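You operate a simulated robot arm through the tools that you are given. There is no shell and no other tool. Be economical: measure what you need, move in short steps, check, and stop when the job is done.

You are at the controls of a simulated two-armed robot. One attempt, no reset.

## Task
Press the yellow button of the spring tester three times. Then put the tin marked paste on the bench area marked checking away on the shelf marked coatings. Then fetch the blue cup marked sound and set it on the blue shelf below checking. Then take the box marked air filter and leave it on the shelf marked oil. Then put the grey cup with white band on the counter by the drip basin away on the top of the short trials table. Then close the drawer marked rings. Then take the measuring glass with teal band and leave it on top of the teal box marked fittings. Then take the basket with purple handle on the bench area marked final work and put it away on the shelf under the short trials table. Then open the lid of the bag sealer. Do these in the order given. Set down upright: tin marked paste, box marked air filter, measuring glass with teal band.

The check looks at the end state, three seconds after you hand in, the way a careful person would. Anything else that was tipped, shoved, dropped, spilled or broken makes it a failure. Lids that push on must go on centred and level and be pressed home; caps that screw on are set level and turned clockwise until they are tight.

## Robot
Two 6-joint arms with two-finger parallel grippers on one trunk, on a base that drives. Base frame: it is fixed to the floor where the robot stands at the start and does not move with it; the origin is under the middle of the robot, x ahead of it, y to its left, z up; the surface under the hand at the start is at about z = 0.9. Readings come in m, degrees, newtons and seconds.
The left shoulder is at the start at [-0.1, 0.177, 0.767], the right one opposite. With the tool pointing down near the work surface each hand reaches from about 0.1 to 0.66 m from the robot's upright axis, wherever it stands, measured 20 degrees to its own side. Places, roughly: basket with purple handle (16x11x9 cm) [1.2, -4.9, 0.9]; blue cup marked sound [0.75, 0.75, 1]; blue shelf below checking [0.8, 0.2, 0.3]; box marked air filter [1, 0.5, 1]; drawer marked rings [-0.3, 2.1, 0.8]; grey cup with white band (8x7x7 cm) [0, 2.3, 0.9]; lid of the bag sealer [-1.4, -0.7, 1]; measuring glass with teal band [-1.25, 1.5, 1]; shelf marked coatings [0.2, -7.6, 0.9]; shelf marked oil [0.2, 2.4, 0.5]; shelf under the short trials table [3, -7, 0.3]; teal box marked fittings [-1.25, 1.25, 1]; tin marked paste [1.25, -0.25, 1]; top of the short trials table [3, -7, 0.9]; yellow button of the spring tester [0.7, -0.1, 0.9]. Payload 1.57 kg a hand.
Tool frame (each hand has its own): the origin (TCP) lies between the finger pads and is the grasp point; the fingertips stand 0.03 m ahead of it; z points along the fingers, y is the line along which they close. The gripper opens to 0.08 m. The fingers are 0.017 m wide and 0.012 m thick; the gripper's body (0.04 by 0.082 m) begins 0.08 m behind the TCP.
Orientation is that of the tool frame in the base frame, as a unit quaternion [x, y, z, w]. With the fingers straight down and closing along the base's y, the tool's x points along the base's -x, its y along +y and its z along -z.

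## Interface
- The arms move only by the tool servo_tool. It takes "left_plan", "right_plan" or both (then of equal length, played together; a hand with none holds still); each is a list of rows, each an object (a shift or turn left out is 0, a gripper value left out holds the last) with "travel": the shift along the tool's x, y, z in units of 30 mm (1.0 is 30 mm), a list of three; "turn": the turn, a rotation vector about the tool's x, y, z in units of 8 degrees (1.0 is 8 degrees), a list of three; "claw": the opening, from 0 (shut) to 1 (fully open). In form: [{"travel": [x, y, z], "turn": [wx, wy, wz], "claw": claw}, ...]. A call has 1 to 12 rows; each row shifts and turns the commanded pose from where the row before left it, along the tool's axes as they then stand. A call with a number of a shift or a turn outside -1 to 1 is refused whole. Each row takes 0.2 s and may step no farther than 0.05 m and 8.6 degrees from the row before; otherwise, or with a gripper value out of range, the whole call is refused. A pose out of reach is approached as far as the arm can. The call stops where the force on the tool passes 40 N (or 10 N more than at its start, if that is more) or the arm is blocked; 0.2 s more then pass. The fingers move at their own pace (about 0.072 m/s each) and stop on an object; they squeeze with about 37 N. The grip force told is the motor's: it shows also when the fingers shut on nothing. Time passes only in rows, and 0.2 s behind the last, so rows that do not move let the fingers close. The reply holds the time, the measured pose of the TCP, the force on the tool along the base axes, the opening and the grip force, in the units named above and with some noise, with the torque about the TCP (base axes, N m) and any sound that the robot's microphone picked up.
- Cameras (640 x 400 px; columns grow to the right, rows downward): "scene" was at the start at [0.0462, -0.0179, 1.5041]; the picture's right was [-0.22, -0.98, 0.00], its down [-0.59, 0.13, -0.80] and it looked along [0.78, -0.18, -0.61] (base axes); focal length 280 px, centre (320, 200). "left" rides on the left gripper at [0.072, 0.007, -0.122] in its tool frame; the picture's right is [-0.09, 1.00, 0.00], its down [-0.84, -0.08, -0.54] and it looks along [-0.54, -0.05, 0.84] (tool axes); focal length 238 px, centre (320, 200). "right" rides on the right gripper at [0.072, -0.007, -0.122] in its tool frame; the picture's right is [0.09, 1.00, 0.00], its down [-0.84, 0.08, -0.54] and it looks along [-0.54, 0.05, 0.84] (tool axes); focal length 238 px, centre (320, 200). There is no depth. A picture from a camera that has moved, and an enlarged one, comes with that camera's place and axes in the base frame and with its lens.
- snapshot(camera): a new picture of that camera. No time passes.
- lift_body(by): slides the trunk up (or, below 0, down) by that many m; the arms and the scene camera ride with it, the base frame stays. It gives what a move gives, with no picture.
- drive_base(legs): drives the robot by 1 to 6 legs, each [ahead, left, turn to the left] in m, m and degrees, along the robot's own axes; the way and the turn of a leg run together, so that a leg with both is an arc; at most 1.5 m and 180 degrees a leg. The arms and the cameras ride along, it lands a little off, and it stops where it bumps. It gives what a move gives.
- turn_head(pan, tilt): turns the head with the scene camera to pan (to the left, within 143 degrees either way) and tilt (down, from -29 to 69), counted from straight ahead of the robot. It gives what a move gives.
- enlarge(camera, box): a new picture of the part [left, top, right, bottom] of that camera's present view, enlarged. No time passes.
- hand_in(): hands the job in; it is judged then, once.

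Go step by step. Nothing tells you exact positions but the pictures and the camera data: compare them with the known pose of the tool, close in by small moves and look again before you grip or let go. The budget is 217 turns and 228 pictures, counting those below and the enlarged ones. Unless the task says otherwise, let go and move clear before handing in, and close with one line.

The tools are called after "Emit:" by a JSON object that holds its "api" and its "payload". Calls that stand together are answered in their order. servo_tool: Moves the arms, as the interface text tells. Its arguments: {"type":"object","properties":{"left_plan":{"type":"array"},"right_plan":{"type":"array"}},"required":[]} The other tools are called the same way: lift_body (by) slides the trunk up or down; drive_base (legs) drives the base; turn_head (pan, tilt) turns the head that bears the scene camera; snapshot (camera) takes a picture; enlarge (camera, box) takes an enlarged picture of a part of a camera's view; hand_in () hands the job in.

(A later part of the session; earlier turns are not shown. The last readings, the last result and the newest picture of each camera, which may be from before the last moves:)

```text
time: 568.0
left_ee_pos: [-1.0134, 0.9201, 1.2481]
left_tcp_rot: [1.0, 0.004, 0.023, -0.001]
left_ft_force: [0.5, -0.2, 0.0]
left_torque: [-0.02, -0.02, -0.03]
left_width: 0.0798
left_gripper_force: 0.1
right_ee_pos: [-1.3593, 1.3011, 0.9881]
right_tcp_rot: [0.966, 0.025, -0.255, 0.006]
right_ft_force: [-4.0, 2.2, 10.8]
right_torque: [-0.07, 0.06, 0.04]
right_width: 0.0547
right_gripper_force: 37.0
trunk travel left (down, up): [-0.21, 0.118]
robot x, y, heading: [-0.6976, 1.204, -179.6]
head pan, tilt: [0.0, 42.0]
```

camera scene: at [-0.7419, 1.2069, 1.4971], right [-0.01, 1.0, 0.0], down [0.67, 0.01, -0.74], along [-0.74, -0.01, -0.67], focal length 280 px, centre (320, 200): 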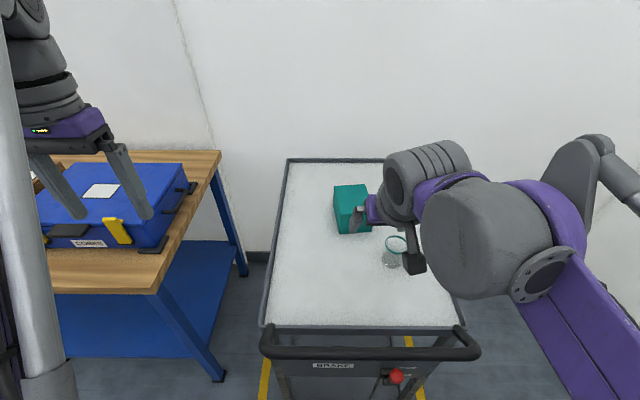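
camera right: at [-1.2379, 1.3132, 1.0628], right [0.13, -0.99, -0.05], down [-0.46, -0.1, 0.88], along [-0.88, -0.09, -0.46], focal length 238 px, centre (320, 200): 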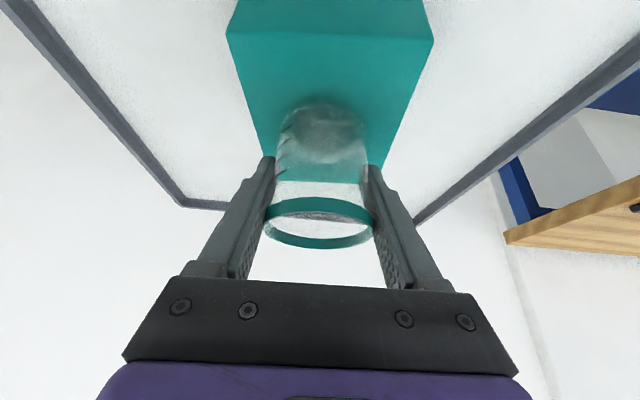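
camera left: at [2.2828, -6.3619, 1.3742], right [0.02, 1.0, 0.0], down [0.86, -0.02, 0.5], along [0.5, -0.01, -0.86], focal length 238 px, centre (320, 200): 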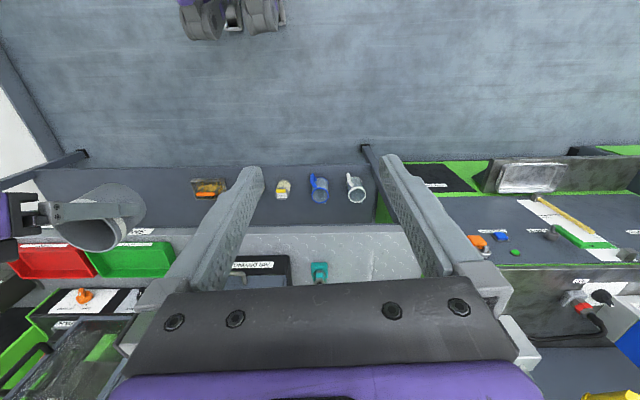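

Contact at z≈0.988 as expected. I'll release and back out along the fingers.

Emit:
{"api": "servo_tool", "payload": {"right_plan": [{"claw": 0.8}, {"claw": 1}, {"claw": 1}, {"claw": 1}]}}

Emit:
{"api": "servo_tool", "payload": {"right_plan": [{"travel": [0, 0, -0.6]}, {"travel": [0, 0, -0.9]}, {"travel": [0, 0, -0.9]}, {"travel": [0.3, 0, -0.9]}, {"travel": [0.5, 0, -0.8]}, {"travel": [0.6, 0, -0.8]}, {"travel": [0.6, 0, -0.8]}, {"travel": [0.6, 0, -0.8]}, {"travel": [0.6, 0, -0.8]}]}}

Emit:
{"api": "snapshot", "payload": {"camera": "scene"}}

Emit:
{"api": "enlarge", "payload": {"camera": "right", "box": [200, 20, 440, 200]}}

```text
time: 569.0
left_ee_pos: [-1.014, 0.9196, 1.2494]
left_tcp_rot: [1.0, 0.004, 0.024, 0.0]
left_ft_force: [-0.8, -0.2, -0.1]
left_torque: [0.04, -0.01, -0.01]
left_width: 0.0799
left_gripper_force: 0.0
right_ee_pos: [-1.3589, 1.3003, 0.9874]
right_tcp_rot: [0.966, 0.025, -0.255, 0.006]
right_ft_force: [-0.9, 0.6, -0.1]
right_torque: [-0.03, 0.01, -0.01]
right_width: 0.08
right_gripper_force: 0.1
trunk travel left (down, up): [-0.21, 0.118]
robot x, y, heading: [-0.7003, 1.2099, -179.6]
head pan, tilt: [0.0, 42.0]
```

```text
time: 571.0
left_ee_pos: [-1.0114, 0.9193, 1.2486]
left_tcp_rot: [1.0, 0.005, 0.023, 0.001]
left_ft_force: [0.3, -0.3, -0.6]
left_torque: [0.01, -0.01, 0.0]
left_width: 0.08
left_gripper_force: 0.1
right_ee_pos: [-1.1645, 1.31, 1.1302]
right_tcp_rot: [0.966, 0.025, -0.256, 0.006]
right_ft_force: [0.0, 0.4, 1.7]
right_torque: [0.0, -0.04, 0.02]
right_width: 0.0798
right_gripper_force: 0.0
trunk travel left (down, up): [-0.21, 0.118]
robot x, y, heading: [-0.6982, 1.2056, -179.4]
head pan, tilt: [0.0, 42.0]
```

```text
71 pictures are left
camera scene: at [-0.7404, 1.2071, 1.4971], right [-0.01, 1.0, 0.0], down [0.67, 0.01, -0.74], along [-0.74, -0.01, -0.67], focal length 280 px, centre (320, 200)
```

scene: 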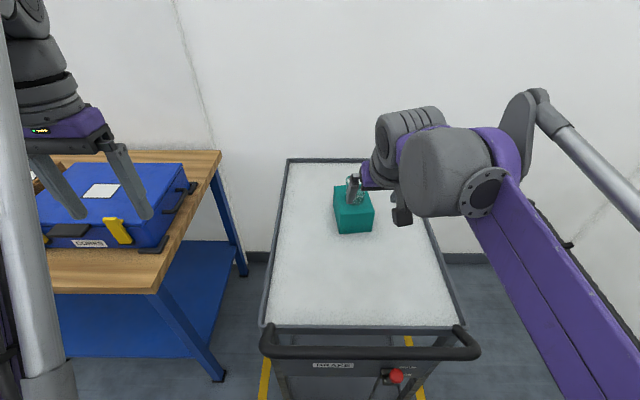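

```text
2.22 times, centred on (320, 110) of right
camera zoom: at [-1.042, 1.3212, 1.1992], right [0.13, -0.99, -0.05], down [-0.46, -0.1, 0.88], along [-0.88, -0.09, -0.46], focal length 530 px, centre (320, 400)
```

zoom: 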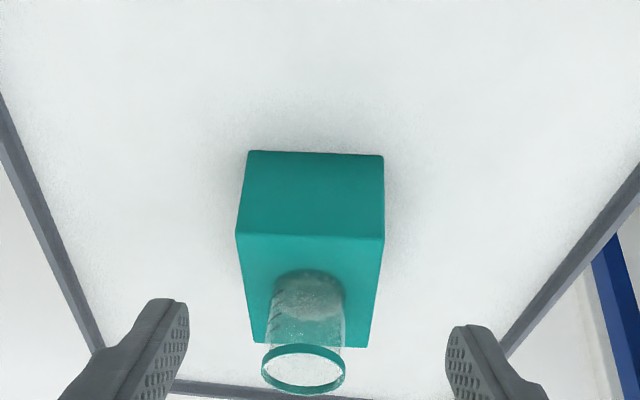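

The glass stands on the teal box. Next is the purple-handled basket, so I'll drive back through the gap to the far aisle.

Emit:
{"api": "drive_base", "payload": {"legs": [[-0.45, 0, -0.5], [0, 0, 180]]}}

```text
time: 581.0
left_ee_pos: [0.0876, 1.4798, 1.2494]
left_tcp_rot: [0.021, 1.0, 0.0, -0.024]
left_ft_force: [0.2, -0.1, -0.3]
left_torque: [0.01, 0.0, 0.0]
left_width: 0.0802
left_gripper_force: 0.1
right_ee_pos: [0.2198, 1.0831, 1.1284]
right_tcp_rot: [0.0, 0.967, -0.001, 0.256]
right_ft_force: [0.8, -0.3, 0.2]
right_torque: [0.01, -0.03, 0.01]
right_width: 0.0799
right_gripper_force: 0.0
trunk travel left (down, up): [-0.21, 0.118]
robot x, y, heading: [-0.2407, 1.208, -2.3]
head pan, tilt: [0.0, 42.0]
```

Emit:
{"api": "drive_base", "payload": {"legs": [[0, 0.14, 2.3], [1.5, 0, 0], [0.7, 0, 0], [0, 0, -90]]}}

Emit:
{"api": "turn_head", "payload": {"pan": 0, "tilt": 25}}

```text
time: 596.9
left_ee_pos: [2.1993, 1.0183, 1.2486]
left_tcp_rot: [0.71, 0.704, 0.017, -0.017]
left_ft_force: [-0.2, 0.3, -0.2]
left_torque: [0.01, -0.04, 0.02]
left_width: 0.08
left_gripper_force: 0.0
right_ee_pos: [1.8069, 0.8746, 1.1285]
right_tcp_rot: [0.672, 0.696, -0.178, 0.183]
right_ft_force: [0.5, -0.1, -0.2]
right_torque: [-0.02, -0.02, 0.01]
right_width: 0.08
right_gripper_force: 0.2
trunk travel left (down, up): [-0.21, 0.118]
robot x, y, heading: [1.9173, 1.3412, -90.3]
head pan, tilt: [0.0, 42.0]
```

```text
time: 597.7
left_ee_pos: [2.1996, 1.02, 1.2491]
left_tcp_rot: [0.71, 0.704, 0.016, -0.017]
left_ft_force: [0.7, -0.3, 0.3]
left_torque: [-0.01, -0.02, 0.0]
left_width: 0.08
left_gripper_force: 0.2
right_ee_pos: [1.8068, 0.8743, 1.1281]
right_tcp_rot: [0.671, 0.696, -0.178, 0.183]
right_ft_force: [0.2, -0.3, 0.6]
right_torque: [0.0, 0.03, -0.01]
right_width: 0.0802
right_gripper_force: 0.2
trunk travel left (down, up): [-0.21, 0.118]
robot x, y, heading: [1.9155, 1.3375, -90.5]
head pan, tilt: [0.0, 25.0]
```

Emit:
{"api": "drive_base", "payload": {"legs": [[0, 0.05, 0.5], [1.5, 0, 0], [1.5, 0, 0]]}}

```text
time: 612.9
left_ee_pos: [2.2185, -1.9731, 1.2478]
left_tcp_rot: [0.708, 0.706, 0.017, -0.017]
left_ft_force: [-0.1, 0.7, 0.5]
left_torque: [0.02, 0.02, 0.01]
left_width: 0.0799
left_gripper_force: 0.0
right_ee_pos: [1.8278, -2.1201, 1.1285]
right_tcp_rot: [0.67, 0.697, -0.177, 0.184]
right_ft_force: [1.1, 0.9, -0.4]
right_torque: [0.0, 0.01, -0.03]
right_width: 0.0801
right_gripper_force: 0.1
trunk travel left (down, up): [-0.21, 0.118]
robot x, y, heading: [1.9354, -1.6555, -90.0]
head pan, tilt: [0.0, 25.0]
```

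Emit:
{"api": "drive_base", "payload": {"legs": [[1.5, 0, 0], [1.5, 0, 0]]}}

Emit:
{"api": "drive_base", "payload": {"legs": [[0.3, 0, 0], [0, 0, -90]]}}

Emit:
{"api": "turn_head", "payload": {"pan": -5, "tilt": 40}}

Emit:
{"api": "snapshot", "payload": {"camera": "scene"}}

Emit:
{"api": "snapshot", "payload": {"camera": "right"}}

```text
time: 627.3
left_ee_pos: [2.2032, -4.9702, 1.2491]
left_tcp_rot: [0.704, 0.71, 0.017, -0.016]
left_ft_force: [1.3, 1.2, 0.6]
left_torque: [0.01, -0.01, -0.02]
left_width: 0.0802
left_gripper_force: 0.2
right_ee_pos: [1.8144, -5.1211, 1.1291]
right_tcp_rot: [0.667, 0.7, -0.177, 0.185]
right_ft_force: [-0.2, 0.7, -0.8]
right_torque: [-0.02, 0.0, 0.02]
right_width: 0.0802
right_gripper_force: 0.1
trunk travel left (down, up): [-0.21, 0.118]
robot x, y, heading: [1.9163, -4.6531, -89.8]
head pan, tilt: [0.0, 25.0]
```

```text
time: 633.3
left_ee_pos: [1.5898, -5.2206, 1.25]
left_tcp_rot: [0.999, -0.023, 0.023, 0.001]
left_ft_force: [0.0, 0.0, 0.1]
left_torque: [-0.03, 0.02, 0.02]
left_width: 0.0798
left_gripper_force: 0.0
right_ee_pos: [1.4583, -4.823, 1.1279]
right_tcp_rot: [0.967, -0.002, -0.255, -0.001]
right_ft_force: [0.3, 0.4, 0.0]
right_torque: [-0.02, -0.02, 0.01]
right_width: 0.08
right_gripper_force: 0.1
trunk travel left (down, up): [-0.21, 0.118]
robot x, y, heading: [1.9157, -4.9504, 177.8]
head pan, tilt: [0.0, 25.0]
```

```text
time: 634.0
left_ee_pos: [1.5892, -5.221, 1.2482]
left_tcp_rot: [0.999, -0.023, 0.024, 0.0]
left_ft_force: [-0.2, 0.3, -0.3]
left_torque: [-0.01, 0.0, -0.02]
left_width: 0.08
left_gripper_force: 0.0
right_ee_pos: [1.4584, -4.8223, 1.1288]
right_tcp_rot: [0.967, -0.001, -0.256, 0.0]
right_ft_force: [-1.1, -0.1, -0.5]
right_torque: [-0.02, 0.0, -0.04]
right_width: 0.0798
right_gripper_force: 0.0
trunk travel left (down, up): [-0.21, 0.118]
robot x, y, heading: [1.9205, -4.9508, 177.4]
head pan, tilt: [-5.0, 40.0]
```

```text
69 pictures are left
camera scene: at [1.8754, -4.9403, 1.5001], right [0.13, 0.99, 0.0], down [0.64, -0.08, -0.77], along [-0.76, 0.1, -0.64], focal length 280 px, centre (320, 200)
```

scene: 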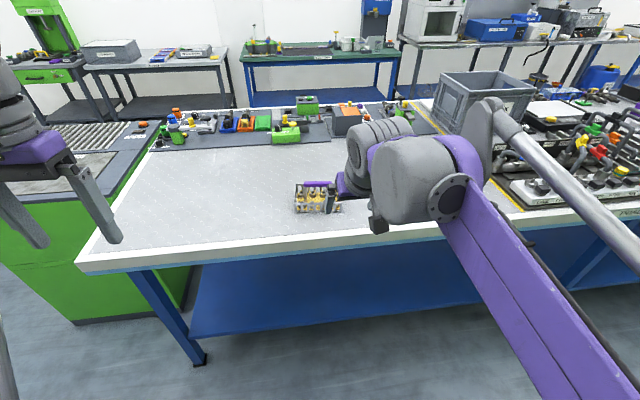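

```text
68 pictures are left
camera right: at [1.5812, -4.8176, 1.1989], right [0.08, -1.0, -0.05], down [-0.46, -0.08, 0.88], along [-0.88, -0.05, -0.46], focal length 238 px, centre (320, 200)
```

right: 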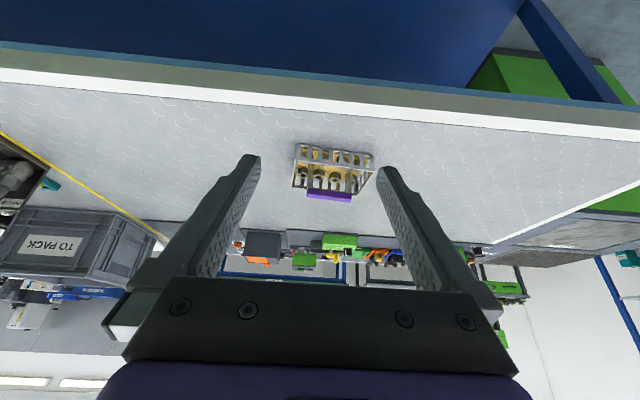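

Emit:
{"api": "drive_base", "payload": {"legs": [[0, 0, 2.6], [0.2, 0, 0]]}}

Emit:
{"api": "enlarge", "payload": {"camera": "scene", "box": [260, 160, 400, 270]}}

Emit:
{"api": "enlarge", "payload": {"camera": "right", "box": [240, 80, 440, 230]}}

```text
time: 636.1
left_ee_pos: [1.3942, -5.2334, 1.2497]
left_tcp_rot: [1.0, -0.001, 0.024, 0.0]
left_ft_force: [-1.2, 0.0, 0.1]
left_torque: [-0.02, 0.01, -0.05]
left_width: 0.08
left_gripper_force: 0.1
right_ee_pos: [1.2472, -4.8423, 1.1287]
right_tcp_rot: [0.966, 0.019, -0.256, 0.005]
right_ft_force: [-0.8, 0.3, 0.1]
right_torque: [-0.01, 0.0, 0.02]
right_width: 0.0802
right_gripper_force: 0.0
trunk travel left (down, up): [-0.21, 0.118]
robot x, y, heading: [1.7138, -4.952, 180.0]
head pan, tilt: [-5.0, 40.0]
```

```text
3.64 times, centred on (330, 215) of scene
camera zoom: at [1.6696, -4.9417, 1.5], right [0.09, 1.0, 0.0], down [0.64, -0.06, -0.77], along [-0.76, 0.07, -0.64], focal length 1018 px, centre (284, 146)
```

zoom: 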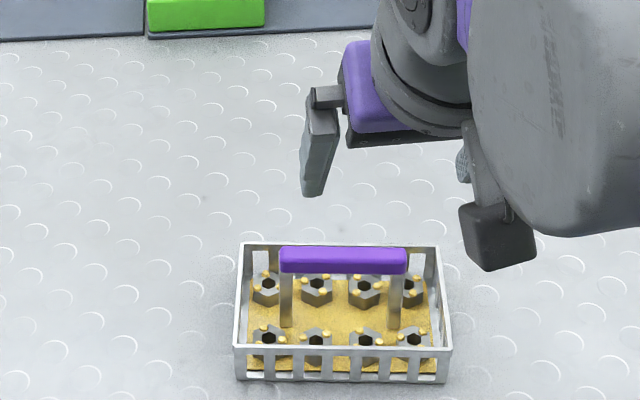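

```text
2.67 times, centred on (340, 155) of right
camera zoom: at [1.3706, -4.8311, 1.1988], right [0.12, -0.99, -0.05], down [-0.46, -0.1, 0.88], along [-0.88, -0.08, -0.46], focal length 636 px, centre (267, 320)
```

zoom: 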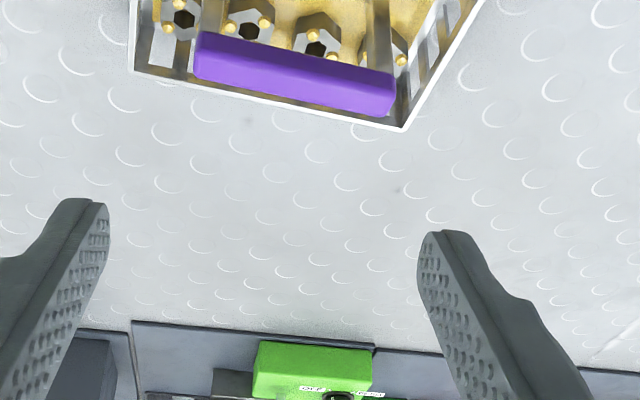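

The basket holds loose nuts, so it must stay level. Its handle bar runs along y at about [1.178, -4.857, 0.978], turned about 5°. I'll make the tool vertical and roll it about -83° to pinch the bar.

Emit:
{"api": "servo_tool", "payload": {"right_plan": [{"turn": [0, 0.925, 0]}, {"turn": [0, 0.925, 0]}, {"turn": [0, 0.925, 0]}, {"turn": [0, 0.925, 0]}, {}]}}

Emit:
{"api": "servo_tool", "payload": {"right_plan": [{"turn": [0, 0, -0.942]}, {"turn": [0, 0, -0.942]}, {"turn": [0, 0, -0.942]}, {"turn": [0, 0, -0.942]}, {"turn": [0, 0, -0.942]}, {"turn": [0, 0, -0.942]}, {"turn": [0, 0, -0.942]}, {"turn": [0, 0, -0.942]}, {"turn": [0, 0, -0.942]}, {"turn": [0, 0, -0.942]}, {"turn": [0, 0, -0.942]}, {}]}}

Emit:
{"api": "snapshot", "payload": {"camera": "right"}}

Emit:
{"api": "snapshot", "payload": {"camera": "scene"}}

```text
time: 637.3
left_ee_pos: [1.3961, -5.2324, 1.2488]
left_tcp_rot: [1.0, -0.002, 0.023, 0.0]
left_ft_force: [0.1, 0.7, -0.1]
left_torque: [0.0, -0.01, 0.0]
left_width: 0.0801
left_gripper_force: 0.0
right_ee_pos: [1.2497, -4.8417, 1.1287]
right_tcp_rot: [1.0, 0.019, 0.001, -0.001]
right_ft_force: [-0.2, -0.5, 0.2]
right_torque: [0.03, 0.04, 0.02]
right_width: 0.08
right_gripper_force: 0.1
trunk travel left (down, up): [-0.21, 0.118]
robot x, y, heading: [1.7182, -4.9507, 179.8]
head pan, tilt: [-5.0, 40.0]
```

```text
time: 639.9
left_ee_pos: [1.3961, -5.2329, 1.2502]
left_tcp_rot: [1.0, -0.002, 0.024, 0.001]
left_ft_force: [-0.2, -0.1, -0.4]
left_torque: [0.01, 0.0, 0.0]
left_width: 0.0797
left_gripper_force: 0.0
right_ee_pos: [1.2479, -4.8406, 1.1284]
right_tcp_rot: [0.736, 0.677, 0.001, -0.001]
right_ft_force: [0.1, -0.5, 0.1]
right_torque: [0.04, 0.03, 0.0]
right_width: 0.0803
right_gripper_force: 0.1
trunk travel left (down, up): [-0.21, 0.118]
robot x, y, heading: [1.7145, -4.9507, 179.8]
head pan, tilt: [-5.0, 40.0]
```

```text
65 pictures are left
camera right: at [1.2487, -4.7701, 1.2504], right [1.0, 0.01, 0.0], down [0.01, -0.84, 0.54], along [0.01, -0.54, -0.84], focal length 238 px, centre (320, 200)
```

right: 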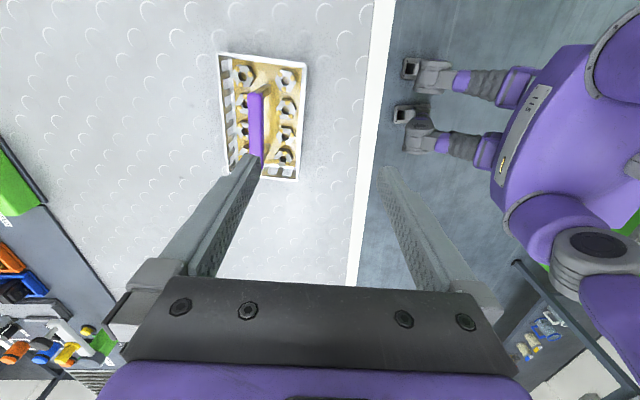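

```text
64 pictures are left
camera scene: at [1.67, -4.9417, 1.5], right [0.09, 1.0, 0.0], down [0.64, -0.06, -0.77], along [-0.76, 0.07, -0.64], focal length 280 px, centre (320, 200)
```

scene: 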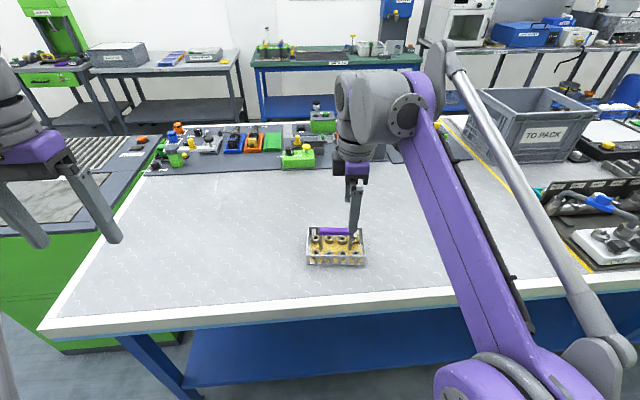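

The wrist allows it. I'll move over the bar with a half-open gripper.

Emit:
{"api": "servo_tool", "payload": {"right_plan": [{"travel": [-0.185, -0.57, 0.8], "claw": 0.6}, {"travel": [-0.185, -0.57, 0.8]}, {"travel": [-0.185, -0.57, 0.8]}, {"travel": [-0.185, -0.57, 0.8]}, {}]}}

Emit:
{"api": "snapshot", "payload": {"camera": "right"}}

Emit:
{"api": "enlarge", "payload": {"camera": "scene", "box": [270, 160, 410, 280]}}

```text
time: 641.1
left_ee_pos: [1.3969, -5.2332, 1.2499]
left_tcp_rot: [1.0, -0.002, 0.024, 0.0]
left_ft_force: [-0.6, 0.4, 0.8]
left_torque: [-0.03, -0.01, -0.01]
left_width: 0.08
left_gripper_force: 0.1
right_ee_pos: [1.1765, -4.8548, 1.0318]
right_tcp_rot: [0.737, 0.676, 0.001, 0.0]
right_ft_force: [0.1, -0.8, 1.3]
right_torque: [-0.01, 0.04, 0.0]
right_width: 0.0483
right_gripper_force: 0.0
trunk travel left (down, up): [-0.21, 0.118]
robot x, y, heading: [1.7184, -4.9529, 179.9]
head pan, tilt: [-5.0, 40.0]
```

```text
63 pictures are left
camera right: at [1.1759, -4.7855, 1.1535], right [1.0, 0.01, 0.0], down [0.01, -0.84, 0.54], along [0.0, -0.54, -0.84], focal length 238 px, centre (320, 200)
```

right: 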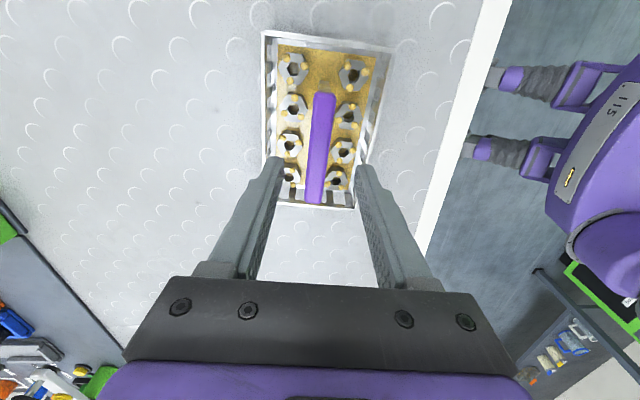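

```text
3.33 times, centred on (340, 220) of scene
camera zoom: at [1.6706, -4.9417, 1.5], right [0.09, 1.0, 0.0], down [0.64, -0.06, -0.77], along [-0.76, 0.07, -0.64], focal length 933 px, centre (253, 133)
```

zoom: 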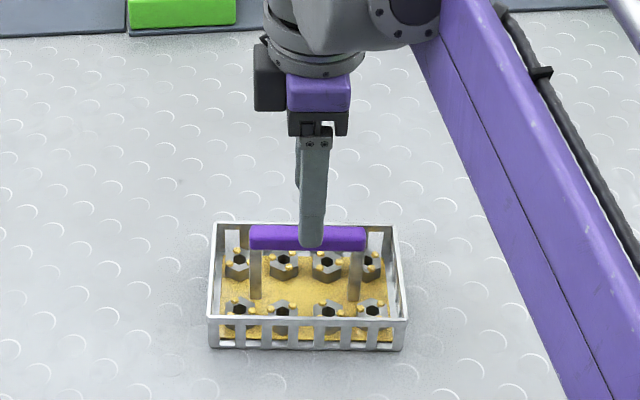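

Well aligned. Descend and close.

Emit:
{"api": "servo_tool", "payload": {"right_plan": [{"travel": [0, 0, 0.8]}, {"travel": [0, 0, 0.8]}, {}]}}

Emit:
{"api": "snapshot", "payload": {"camera": "right"}}

```text
time: 641.9
left_ee_pos: [1.3953, -5.2338, 1.2487]
left_tcp_rot: [1.0, -0.002, 0.024, 0.0]
left_ft_force: [0.2, 0.9, 1.2]
left_torque: [-0.03, -0.03, -0.03]
left_width: 0.0803
left_gripper_force: 0.0
right_ee_pos: [1.1788, -4.8567, 0.9851]
right_tcp_rot: [0.737, 0.676, 0.0, 0.0]
right_ft_force: [-0.1, -0.3, 0.7]
right_torque: [0.0, -0.02, -0.02]
right_width: 0.0477
right_gripper_force: 0.1
trunk travel left (down, up): [-0.21, 0.118]
robot x, y, heading: [1.7147, -4.9499, 180.0]
head pan, tilt: [-5.0, 40.0]
```

```text
61 pictures are left
camera right: at [1.178, -4.7852, 1.1058], right [1.0, 0.01, 0.0], down [0.01, -0.84, 0.54], along [0.0, -0.54, -0.84], focal length 238 px, centre (320, 200)
```

right: 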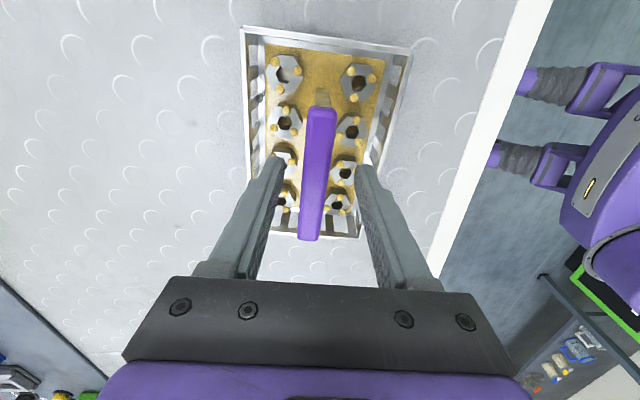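

Emit:
{"api": "servo_tool", "payload": {"right_plan": [{"travel": [0, 0, 0.15], "claw": 0.4}, {"claw": 0.3}, {"claw": 0}, {"claw": 0}, {"claw": 0}]}}

Emit:
{"api": "servo_tool", "payload": {"right_plan": [{"travel": [0, 0, -0.3]}, {"travel": [0, 0, -0.4]}, {"travel": [0, 0, -0.4]}, {}]}}

Emit:
{"api": "snapshot", "payload": {"camera": "right"}}

Emit:
{"api": "enlarge", "payload": {"camera": "scene", "box": [270, 160, 410, 280]}}

```text
time: 643.1
left_ee_pos: [1.3951, -5.2329, 1.2483]
left_tcp_rot: [1.0, -0.002, 0.024, 0.0]
left_ft_force: [0.5, -0.8, 0.2]
left_torque: [0.0, 0.01, -0.01]
left_width: 0.08
left_gripper_force: 0.0
right_ee_pos: [1.1779, -4.8564, 0.9804]
right_tcp_rot: [0.737, 0.676, 0.001, -0.001]
right_ft_force: [-0.4, 0.3, 0.1]
right_torque: [-0.02, -0.02, 0.01]
right_width: 0.0158
right_gripper_force: 31.0
trunk travel left (down, up): [-0.21, 0.118]
robot x, y, heading: [1.716, -4.9474, 179.6]
head pan, tilt: [-5.0, 40.0]
```

```text
time: 644.1
left_ee_pos: [1.3957, -5.2333, 1.2499]
left_tcp_rot: [1.0, -0.003, 0.023, 0.0]
left_ft_force: [0.9, -0.1, -0.5]
left_torque: [-0.01, -0.02, 0.01]
left_width: 0.0797
left_gripper_force: 0.0
right_ee_pos: [1.1773, -4.8564, 1.0137]
right_tcp_rot: [0.737, 0.676, 0.0, 0.0]
right_ft_force: [0.1, 0.3, -3.4]
right_torque: [-0.02, 0.0, 0.01]
right_width: 0.0155
right_gripper_force: 31.3
trunk travel left (down, up): [-0.21, 0.118]
robot x, y, heading: [1.7119, -4.9523, 179.8]
head pan, tilt: [-5.0, 40.0]
```

```text
60 pictures are left
camera right: at [1.1774, -4.785, 1.1357], right [1.0, 0.01, 0.0], down [0.01, -0.84, 0.54], along [0.0, -0.54, -0.84], focal length 238 px, centre (320, 200)
```

right: 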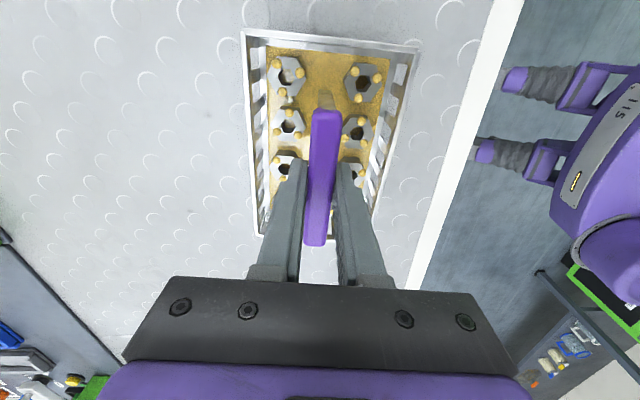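

```text
3.33 times, centred on (340, 220) of scene
camera zoom: at [1.6696, -4.9417, 1.5], right [0.09, 1.0, 0.0], down [0.64, -0.06, -0.77], along [-0.76, 0.07, -0.64], focal length 933 px, centre (253, 133)
```

zoom: 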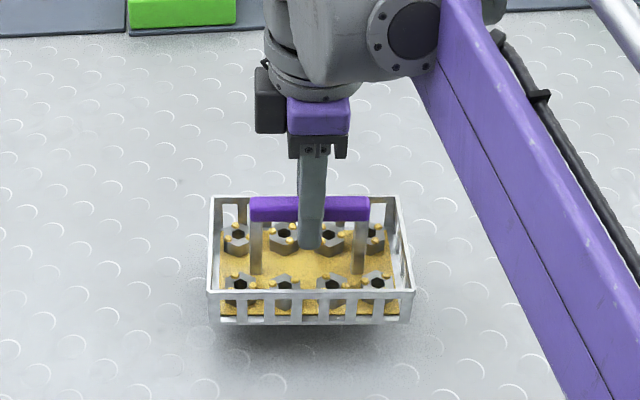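

The basket hangs level. I'll raise it, retract, and drive to the short trials table.

Emit:
{"api": "servo_tool", "payload": {"right_plan": [{"travel": [0, 0, -0.7]}, {"travel": [0, 0.2, -0.8]}, {"travel": [0, 0.5, -0.8]}, {"travel": [0, 0.7, -0.8]}, {"travel": [0, 0.8, -0.4]}, {"travel": [0, 0.8, 0]}, {"travel": [0, 0.8, 0]}, {"travel": [0, 0.6, 0]}, {"travel": [0, 0.3, 0]}, {}]}}

Emit:
{"api": "drive_base", "payload": {"legs": [[-0.24, 0, 0], [0, 0, 90], [1.0, 0, 0], [0.75, 0, 0], [0, 0, 90]]}}

Emit:
{"api": "turn_head", "payload": {"pan": -10, "tilt": 40}}

Emit:
{"api": "snapshot", "payload": {"camera": "scene"}}

Emit:
{"api": "snapshot", "payload": {"camera": "left"}}

```text
time: 646.3
left_ee_pos: [1.3959, -5.2327, 1.2492]
left_tcp_rot: [1.0, -0.002, 0.023, 0.0]
left_ft_force: [0.0, 0.6, 0.0]
left_torque: [0.01, 0.02, 0.03]
left_width: 0.0796
left_gripper_force: 0.1
right_ee_pos: [1.3197, -4.8708, 1.1184]
right_tcp_rot: [0.736, 0.677, 0.0, -0.001]
right_ft_force: [-0.1, 0.2, -3.5]
right_torque: [0.0, 0.01, -0.02]
right_width: 0.0156
right_gripper_force: 31.3
trunk travel left (down, up): [-0.21, 0.118]
robot x, y, heading: [1.7118, -4.9513, 179.9]
head pan, tilt: [-5.0, 40.0]
```

```text
time: 664.0
left_ee_pos: [2.2508, -6.3987, 1.249]
left_tcp_rot: [0.007, 1.0, 0.0, -0.023]
left_ft_force: [-0.7, -0.2, -0.1]
left_torque: [-0.04, -0.01, -0.01]
left_width: 0.0798
left_gripper_force: 0.1
right_ee_pos: [2.3238, -6.7627, 1.1186]
right_tcp_rot: [-0.672, 0.741, -0.001, -0.001]
right_ft_force: [-0.2, 0.3, -2.4]
right_torque: [0.04, 0.01, 0.03]
right_width: 0.0158
right_gripper_force: 31.0
trunk travel left (down, up): [-0.21, 0.118]
robot x, y, heading: [1.9268, -6.6787, -0.8]
head pan, tilt: [-5.0, 40.0]
```

```text
time: 664.7
left_ee_pos: [2.2515, -6.3975, 1.2487]
left_tcp_rot: [0.009, 1.0, 0.0, -0.024]
left_ft_force: [-0.7, 0.2, -0.4]
left_torque: [-0.02, -0.02, 0.02]
left_width: 0.0799
left_gripper_force: 0.1
right_ee_pos: [2.3234, -6.7632, 1.1188]
right_tcp_rot: [-0.671, 0.741, -0.001, -0.001]
right_ft_force: [0.1, -0.8, -2.7]
right_torque: [0.0, 0.01, 0.01]
right_width: 0.0156
right_gripper_force: 30.9
trunk travel left (down, up): [-0.21, 0.118]
robot x, y, heading: [1.933, -6.6751, -1.0]
head pan, tilt: [-10.0, 40.0]
```

```text
58 pictures are left
camera scene: at [1.9741, -6.6917, 1.5], right [-0.19, -0.98, 0.0], down [-0.63, 0.12, -0.77], along [0.75, -0.14, -0.64], focal length 280 px, centre (320, 200)
```

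scene: 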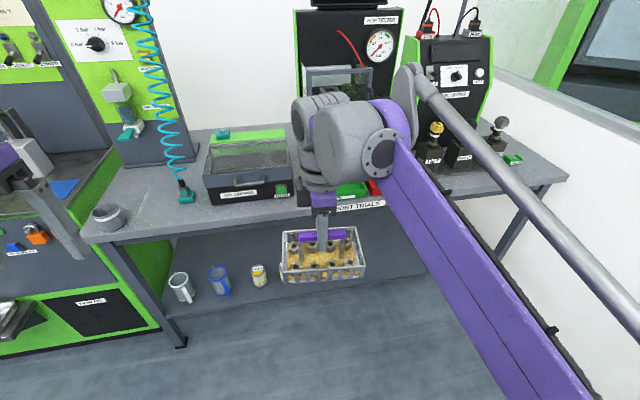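

```text
57 pictures are left
camera left: at [2.187, -6.3915, 1.3743], right [0.11, 0.99, 0.0], down [0.86, -0.09, 0.5], along [0.5, -0.06, -0.86], focal length 238 px, centre (320, 200)
```

left: 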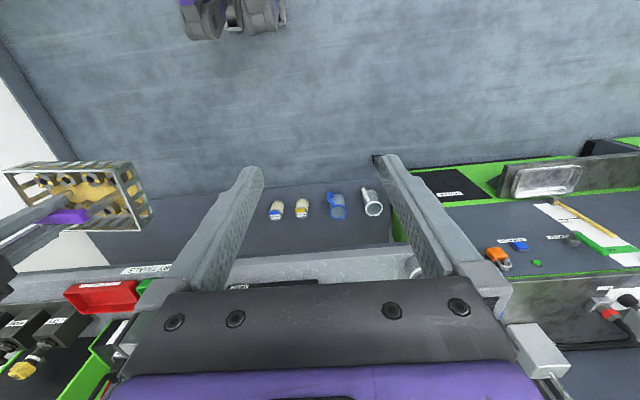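

The right part of the under-shelf (y≈-7.1 to -7.5) looks free. I'll move opposite it and look under the table.

Emit:
{"api": "drive_base", "payload": {"legs": [[0, 0, 1.0], [0, -0.42, 0]]}}

Emit:
{"api": "turn_head", "payload": {"pan": 5, "tilt": 40}}

Emit:
{"api": "snapshot", "payload": {"camera": "scene"}}

Emit:
{"api": "snapshot", "payload": {"camera": "left"}}

```text
time: 669.2
left_ee_pos: [2.2474, -6.8103, 1.2489]
left_tcp_rot: [0.0, 1.0, 0.0, -0.024]
left_ft_force: [0.3, -0.5, -0.9]
left_torque: [0.0, 0.07, -0.01]
left_width: 0.0801
left_gripper_force: 0.1
right_ee_pos: [2.3254, -7.1734, 1.1182]
right_tcp_rot: [-0.677, 0.736, 0.0, -0.001]
right_ft_force: [0.0, 1.4, -2.6]
right_torque: [-0.01, 0.02, -0.05]
right_width: 0.0157
right_gripper_force: 31.9
trunk travel left (down, up): [-0.21, 0.118]
robot x, y, heading: [1.9299, -7.0982, -0.1]
head pan, tilt: [-10.0, 40.0]
```

```text
time: 670.0
left_ee_pos: [2.2478, -6.8101, 1.2484]
left_tcp_rot: [0.0, 1.0, 0.0, -0.023]
left_ft_force: [-0.6, 0.7, -0.4]
left_torque: [-0.03, -0.02, 0.02]
left_width: 0.0798
left_gripper_force: 0.1
right_ee_pos: [2.3252, -7.1733, 1.1186]
right_tcp_rot: [-0.678, 0.735, -0.001, -0.001]
right_ft_force: [-0.1, 0.2, -2.1]
right_torque: [-0.01, 0.01, -0.01]
right_width: 0.0157
right_gripper_force: 31.4
trunk travel left (down, up): [-0.21, 0.118]
robot x, y, heading: [1.9304, -7.0947, 0.0]
head pan, tilt: [5.0, 40.0]
```

```text
56 pictures are left
camera scene: at [1.9757, -7.0854, 1.5], right [0.09, -1.0, 0.0], down [-0.64, -0.06, -0.77], along [0.76, 0.07, -0.64], focal length 280 px, centre (320, 200)
```

scene: 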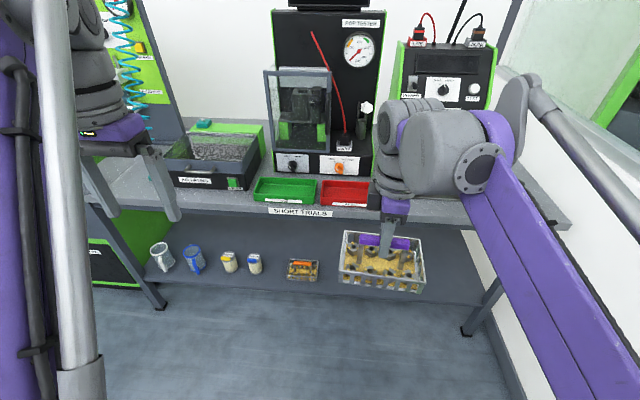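

```text
55 pictures are left
camera left: at [2.1827, -6.8038, 1.3743], right [0.09, 1.0, 0.0], down [0.86, -0.08, 0.5], along [0.5, -0.05, -0.86], focal length 238 px, centre (320, 200)
```

left: 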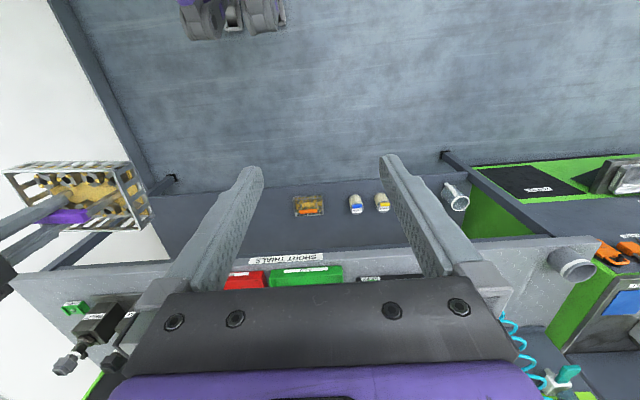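

The spot right of the brush tray is free: target basket centre about [2.79, -7.20] on the shelf (z≈0.30, front edge x≈2.70). I'll reach forward a bit, lower the trunk, and lower the basket in front of the table.

Emit:
{"api": "servo_tool", "payload": {"right_plan": [{"travel": [0.3, -0.8, 0]}, {"travel": [0.3, -0.8, 0]}, {"travel": [0.2, -0.8, 0]}, {"travel": [0, -0.8, 0]}, {}]}}

Emit:
{"api": "lift_body", "payload": {"by": -0.2}}

Emit:
{"api": "servo_tool", "payload": {"right_plan": [{"travel": [0, 0, 0.9]}, {"travel": [0, 0, 0.9]}, {"travel": [0, 0, 0.9]}, {"travel": [0, 0, 0.9]}, {"travel": [0, 0, 0.9]}, {"travel": [0, 0, 0.9]}, {"travel": [0, 0, 0.9]}, {"travel": [0, 0, 0.9]}, {"travel": [0, 0, 0.9]}, {"travel": [0, 0, 0.9]}, {}]}}

Emit:
{"api": "snapshot", "payload": {"camera": "scene"}}

Emit:
{"api": "snapshot", "payload": {"camera": "right"}}

```text
time: 671.2
left_ee_pos: [2.2468, -6.8096, 1.2493]
left_tcp_rot: [0.0, 1.0, 0.0, -0.023]
left_ft_force: [-0.3, -0.1, 0.2]
left_torque: [-0.01, -0.05, 0.0]
left_width: 0.08
left_gripper_force: 0.0
right_ee_pos: [2.4192, -7.2032, 1.1212]
right_tcp_rot: [-0.678, 0.735, -0.001, -0.001]
right_ft_force: [0.4, 0.7, -3.3]
right_torque: [0.02, -0.02, 0.0]
right_width: 0.016
right_gripper_force: 31.3
trunk travel left (down, up): [-0.21, 0.118]
robot x, y, heading: [1.9321, -7.0968, 0.3]
head pan, tilt: [5.0, 40.0]
```

```text
time: 673.4
left_ee_pos: [2.2479, -6.8103, 1.0501]
left_tcp_rot: [0.001, 1.0, -0.001, -0.024]
left_ft_force: [0.2, 0.2, -0.3]
left_torque: [-0.01, -0.03, 0.01]
left_width: 0.08
left_gripper_force: 0.1
right_ee_pos: [2.4197, -7.2052, 0.9181]
right_tcp_rot: [-0.678, 0.735, -0.001, 0.0]
right_ft_force: [0.1, 0.3, -3.1]
right_torque: [0.01, -0.02, -0.01]
right_width: 0.0153
right_gripper_force: 31.7
trunk travel left (down, up): [-0.01, 0.318]
robot x, y, heading: [1.9327, -7.0944, 0.2]
head pan, tilt: [5.0, 40.0]
```

```text
time: 675.8
left_ee_pos: [2.247, -6.8094, 1.0478]
left_tcp_rot: [0.0, 1.0, 0.0, -0.024]
left_ft_force: [0.4, -0.2, -0.4]
left_torque: [-0.02, 0.0, 0.03]
left_width: 0.0797
left_gripper_force: 0.1
right_ee_pos: [2.4181, -7.2054, 0.6475]
right_tcp_rot: [-0.678, 0.735, 0.0, 0.0]
right_ft_force: [0.1, -0.4, -2.8]
right_torque: [0.01, -0.01, 0.01]
right_width: 0.0156
right_gripper_force: 31.5
trunk travel left (down, up): [-0.01, 0.318]
robot x, y, heading: [1.9287, -7.0907, -0.2]
head pan, tilt: [5.0, 40.0]
```

```text
54 pictures are left
camera scene: at [2.0234, -7.0854, 1.2958], right [0.09, -1.0, 0.0], down [-0.64, -0.06, -0.77], along [0.76, 0.07, -0.64], focal length 280 px, centre (320, 200)
```

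scene: 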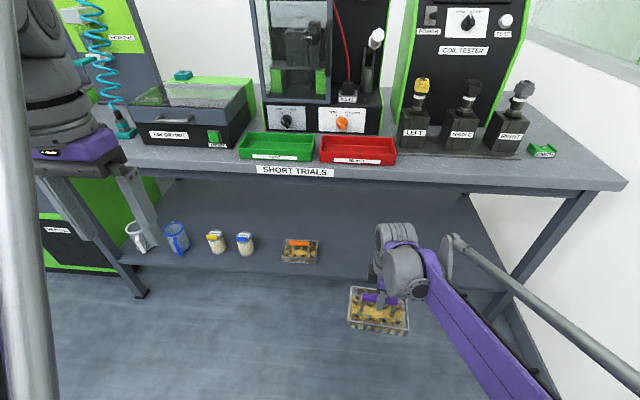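

```text
53 pictures are left
camera right: at [2.4192, -7.2778, 0.77], right [-1.0, -0.01, 0.0], down [-0.01, 0.84, 0.54], along [-0.01, 0.54, -0.84], focal length 238 px, centre (320, 200)
```

right: 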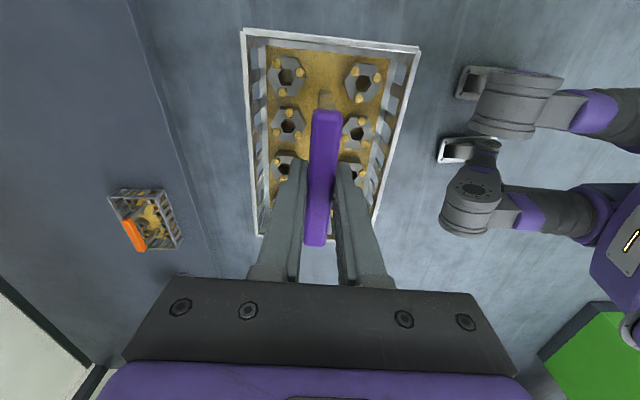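

Next I'll lower further and drive in under the table edge; the wrist top will be around z≈0.73, below the table underside.

Emit:
{"api": "servo_tool", "payload": {"right_plan": [{"travel": [0, 0, 0.83]}, {"travel": [0, 0, 0.83]}, {"travel": [0, 0, 0.83]}, {"travel": [0, 0, 0.83]}, {"travel": [0, 0, 0.83]}, {"travel": [0, 0, 0.83]}, {"travel": [0, 0, 0.83]}, {}]}}

Emit:
{"api": "drive_base", "payload": {"legs": [[0.12, 0, 0.2]]}}

Emit:
{"api": "snapshot", "payload": {"camera": "scene"}}

Emit:
{"api": "snapshot", "payload": {"camera": "right"}}

```text
time: 677.6
left_ee_pos: [2.2478, -6.8103, 1.0485]
left_tcp_rot: [0.0, 1.0, -0.001, -0.024]
left_ft_force: [1.0, 0.1, 0.8]
left_torque: [0.01, 0.05, 0.03]
left_width: 0.0802
left_gripper_force: 0.0
right_ee_pos: [2.4196, -7.2064, 0.475]
right_tcp_rot: [-0.678, 0.735, -0.001, -0.001]
right_ft_force: [0.2, -0.7, -2.2]
right_torque: [-0.01, 0.0, 0.02]
right_width: 0.0154
right_gripper_force: 32.0
trunk travel left (down, up): [-0.01, 0.318]
robot x, y, heading: [1.9286, -7.0975, 0.0]
head pan, tilt: [5.0, 40.0]
```

```text
time: 678.8
left_ee_pos: [2.364, -6.8075, 1.0487]
left_tcp_rot: [-0.003, 1.0, -0.001, -0.023]
left_ft_force: [-0.5, -0.5, -0.3]
left_torque: [-0.04, 0.01, 0.03]
left_width: 0.0799
left_gripper_force: 0.1
right_ee_pos: [2.539, -7.2023, 0.4758]
right_tcp_rot: [-0.68, 0.733, 0.001, -0.001]
right_ft_force: [0.4, 0.2, -3.5]
right_torque: [0.02, 0.0, 0.01]
right_width: 0.0156
right_gripper_force: 31.3
trunk travel left (down, up): [-0.01, 0.318]
robot x, y, heading: [2.0446, -7.0917, 0.4]
head pan, tilt: [5.0, 40.0]
```

```text
52 pictures are left
camera scene: at [2.1421, -7.0845, 1.2958], right [0.09, -1.0, 0.0], down [-0.64, -0.06, -0.77], along [0.76, 0.07, -0.64], focal length 280 px, centre (320, 200)
```

scene: 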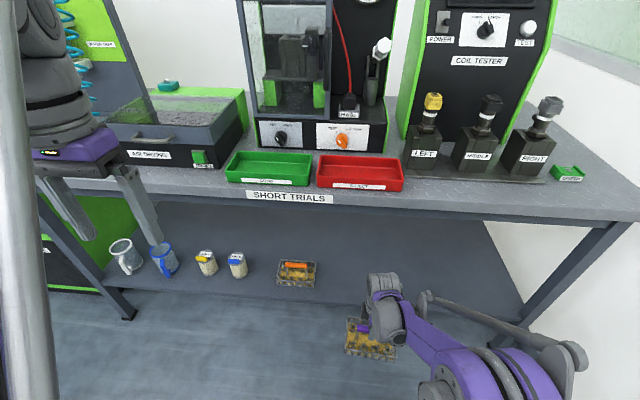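

```text
51 pictures are left
camera right: at [2.5398, -7.2759, 0.5972], right [-1.0, -0.02, 0.0], down [-0.01, 0.84, 0.54], along [-0.01, 0.54, -0.84], focal length 238 px, centre (320, 200)
```

right: 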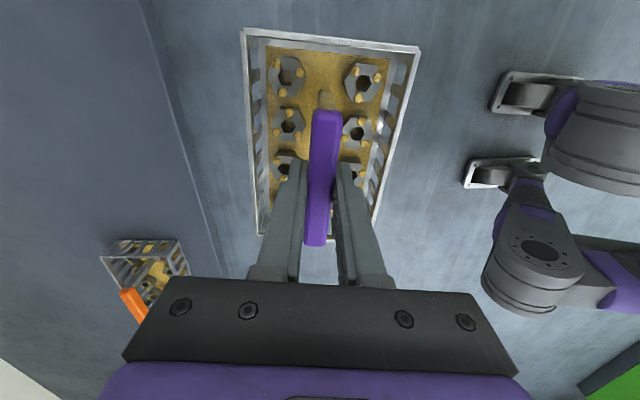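

Emit:
{"api": "drive_base", "payload": {"legs": [[0.16, 0, -0.4]]}}

Emit:
{"api": "servo_tool", "payload": {"right_plan": [{"travel": [0, -0.6, 0]}, {"travel": [0, -0.7, 0]}, {"travel": [0, -0.7, 0]}, {"travel": [0, -0.7, 0]}, {"travel": [0, -0.6, 0]}, {}]}}

Emit:
{"api": "snapshot", "payload": {"camera": "scene"}}

Emit:
{"api": "snapshot", "payload": {"camera": "right"}}

```text
time: 680.2
left_ee_pos: [2.529, -6.8115, 1.0492]
left_tcp_rot: [0.001, 1.0, 0.001, -0.023]
left_ft_force: [0.1, 0.0, -0.4]
left_torque: [0.0, 0.03, 0.01]
left_width: 0.08
left_gripper_force: 0.1
right_ee_pos: [2.699, -7.2067, 0.4759]
right_tcp_rot: [-0.677, 0.736, 0.0, -0.001]
right_ft_force: [-0.3, -0.2, -3.2]
right_torque: [-0.04, 0.01, -0.01]
right_width: 0.0156
right_gripper_force: 31.1
trunk travel left (down, up): [-0.01, 0.318]
robot x, y, heading: [2.2082, -7.0955, -0.3]
head pan, tilt: [5.0, 40.0]
```

```text
time: 681.6
left_ee_pos: [2.5283, -6.8121, 1.0489]
left_tcp_rot: [0.002, 1.0, 0.0, -0.024]
left_ft_force: [0.2, 0.4, -0.1]
left_torque: [-0.01, 0.01, 0.0]
left_width: 0.0801
left_gripper_force: 0.1
right_ee_pos: [2.7982, -7.2173, 0.476]
right_tcp_rot: [-0.676, 0.737, 0.0, 0.0]
right_ft_force: [0.2, 0.6, -2.7]
right_torque: [0.01, 0.01, -0.02]
right_width: 0.0154
right_gripper_force: 31.5
trunk travel left (down, up): [-0.01, 0.318]
robot x, y, heading: [2.209, -7.0894, -0.4]
head pan, tilt: [5.0, 40.0]
```

```text
50 pictures are left
camera scene: at [2.303, -7.0853, 1.2958], right [0.08, -1.0, 0.0], down [-0.64, -0.05, -0.77], along [0.76, 0.06, -0.64], focal length 280 px, centre (320, 200)
```

scene: 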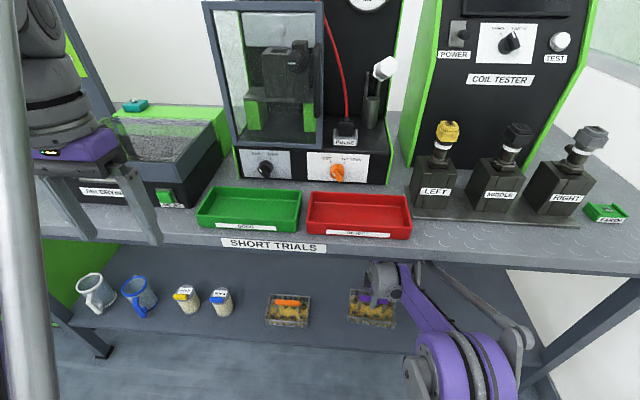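

```text
49 pictures are left
camera right: at [2.7992, -7.2902, 0.5977], right [-1.0, -0.01, 0.0], down [-0.01, 0.84, 0.54], along [0.0, 0.54, -0.84], focal length 238 px, centre (320, 200)
```

right: 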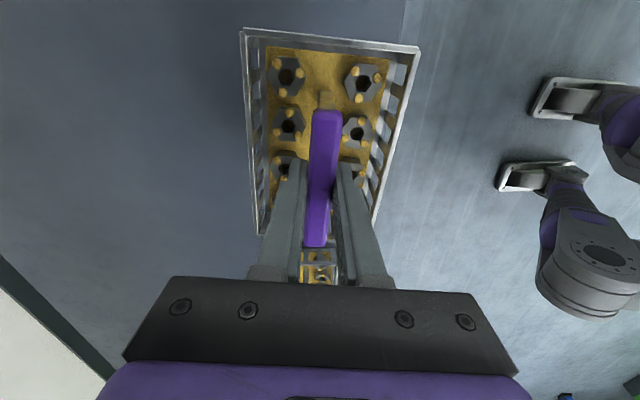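

The basket is over the shelf, clear of the other one. Lowering gently.

Emit:
{"api": "servo_tool", "payload": {"right_plan": [{"travel": [0, 0, 0.7]}, {"travel": [0, 0, 0.7]}, {"travel": [0, 0, 0.7]}, {}]}}

Emit:
{"api": "servo_tool", "payload": {"right_plan": [{"travel": [0, 0, 0.15]}, {}]}}

Emit:
{"api": "servo_tool", "payload": {"right_plan": [{"travel": [0, 0, 0.15]}, {}]}}

Emit:
{"api": "servo_tool", "payload": {"right_plan": [{"travel": [0, 0, 0.12]}, {}]}}

Emit:
{"api": "servo_tool", "payload": {"right_plan": [{"travel": [0, 0, 0.1]}, {}]}}

```text
time: 682.6
left_ee_pos: [2.5286, -6.8104, 1.0491]
left_tcp_rot: [0.002, 1.0, 0.0, -0.023]
left_ft_force: [0.5, 0.0, 0.0]
left_torque: [0.05, 0.0, 0.0]
left_width: 0.0802
left_gripper_force: 0.1
right_ee_pos: [2.7958, -7.2158, 0.4127]
right_tcp_rot: [-0.676, 0.737, 0.0, -0.001]
right_ft_force: [-0.5, 0.8, -2.7]
right_torque: [0.02, 0.01, -0.01]
right_width: 0.0156
right_gripper_force: 31.2
trunk travel left (down, up): [-0.01, 0.318]
robot x, y, heading: [2.2075, -7.093, -0.2]
head pan, tilt: [5.0, 40.0]
```

```text
time: 683.2
left_ee_pos: [2.5274, -6.8108, 1.0489]
left_tcp_rot: [0.002, 1.0, 0.001, -0.023]
left_ft_force: [0.5, 0.3, 0.3]
left_torque: [0.02, -0.01, 0.03]
left_width: 0.0803
left_gripper_force: 0.1
right_ee_pos: [2.7947, -7.216, 0.4081]
right_tcp_rot: [-0.676, 0.737, -0.001, -0.001]
right_ft_force: [0.2, 0.2, -2.2]
right_torque: [-0.02, 0.02, 0.0]
right_width: 0.0155
right_gripper_force: 31.7
trunk travel left (down, up): [-0.01, 0.318]
robot x, y, heading: [2.2092, -7.093, -0.1]
head pan, tilt: [5.0, 40.0]
```

```text
time: 683.8
left_ee_pos: [2.5288, -6.8112, 1.0484]
left_tcp_rot: [0.002, 1.0, 0.0, -0.023]
left_ft_force: [0.4, 1.1, -0.1]
left_torque: [0.0, 0.02, -0.02]
left_width: 0.08
left_gripper_force: 0.1
right_ee_pos: [2.7971, -7.2167, 0.4029]
right_tcp_rot: [-0.676, 0.737, -0.001, -0.001]
right_ft_force: [0.7, -0.1, -2.7]
right_torque: [0.0, -0.03, 0.03]
right_width: 0.0152
right_gripper_force: 30.9
trunk travel left (down, up): [-0.01, 0.318]
robot x, y, heading: [2.2105, -7.0931, -0.1]
head pan, tilt: [5.0, 40.0]
```

```text
time: 684.4
left_ee_pos: [2.527, -6.8106, 1.0496]
left_tcp_rot: [0.002, 1.0, 0.001, -0.024]
left_ft_force: [-0.3, -0.4, 0.0]
left_torque: [0.01, -0.05, 0.0]
left_width: 0.0799
left_gripper_force: 0.0
right_ee_pos: [2.7971, -7.2153, 0.4002]
right_tcp_rot: [-0.676, 0.737, 0.0, -0.001]
right_ft_force: [-0.4, 0.4, -1.9]
right_torque: [-0.01, 0.02, 0.0]
right_width: 0.0155
right_gripper_force: 30.9
trunk travel left (down, up): [-0.01, 0.318]
robot x, y, heading: [2.2106, -7.0968, -0.2]
head pan, tilt: [5.0, 40.0]
```

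```text
time: 685.0
left_ee_pos: [2.528, -6.8104, 1.0484]
left_tcp_rot: [0.002, 1.0, 0.0, -0.023]
left_ft_force: [-1.0, 0.3, -0.1]
left_torque: [-0.04, -0.01, -0.02]
left_width: 0.0799
left_gripper_force: 0.0
right_ee_pos: [2.797, -7.2157, 0.3974]
right_tcp_rot: [-0.677, 0.736, 0.0, -0.002]
right_ft_force: [1.1, 0.2, -3.1]
right_torque: [0.0, -0.02, 0.0]
right_width: 0.0157
right_gripper_force: 31.1
trunk travel left (down, up): [-0.01, 0.318]
robot x, y, heading: [2.2103, -7.0944, -0.3]
head pan, tilt: [5.0, 40.0]
```

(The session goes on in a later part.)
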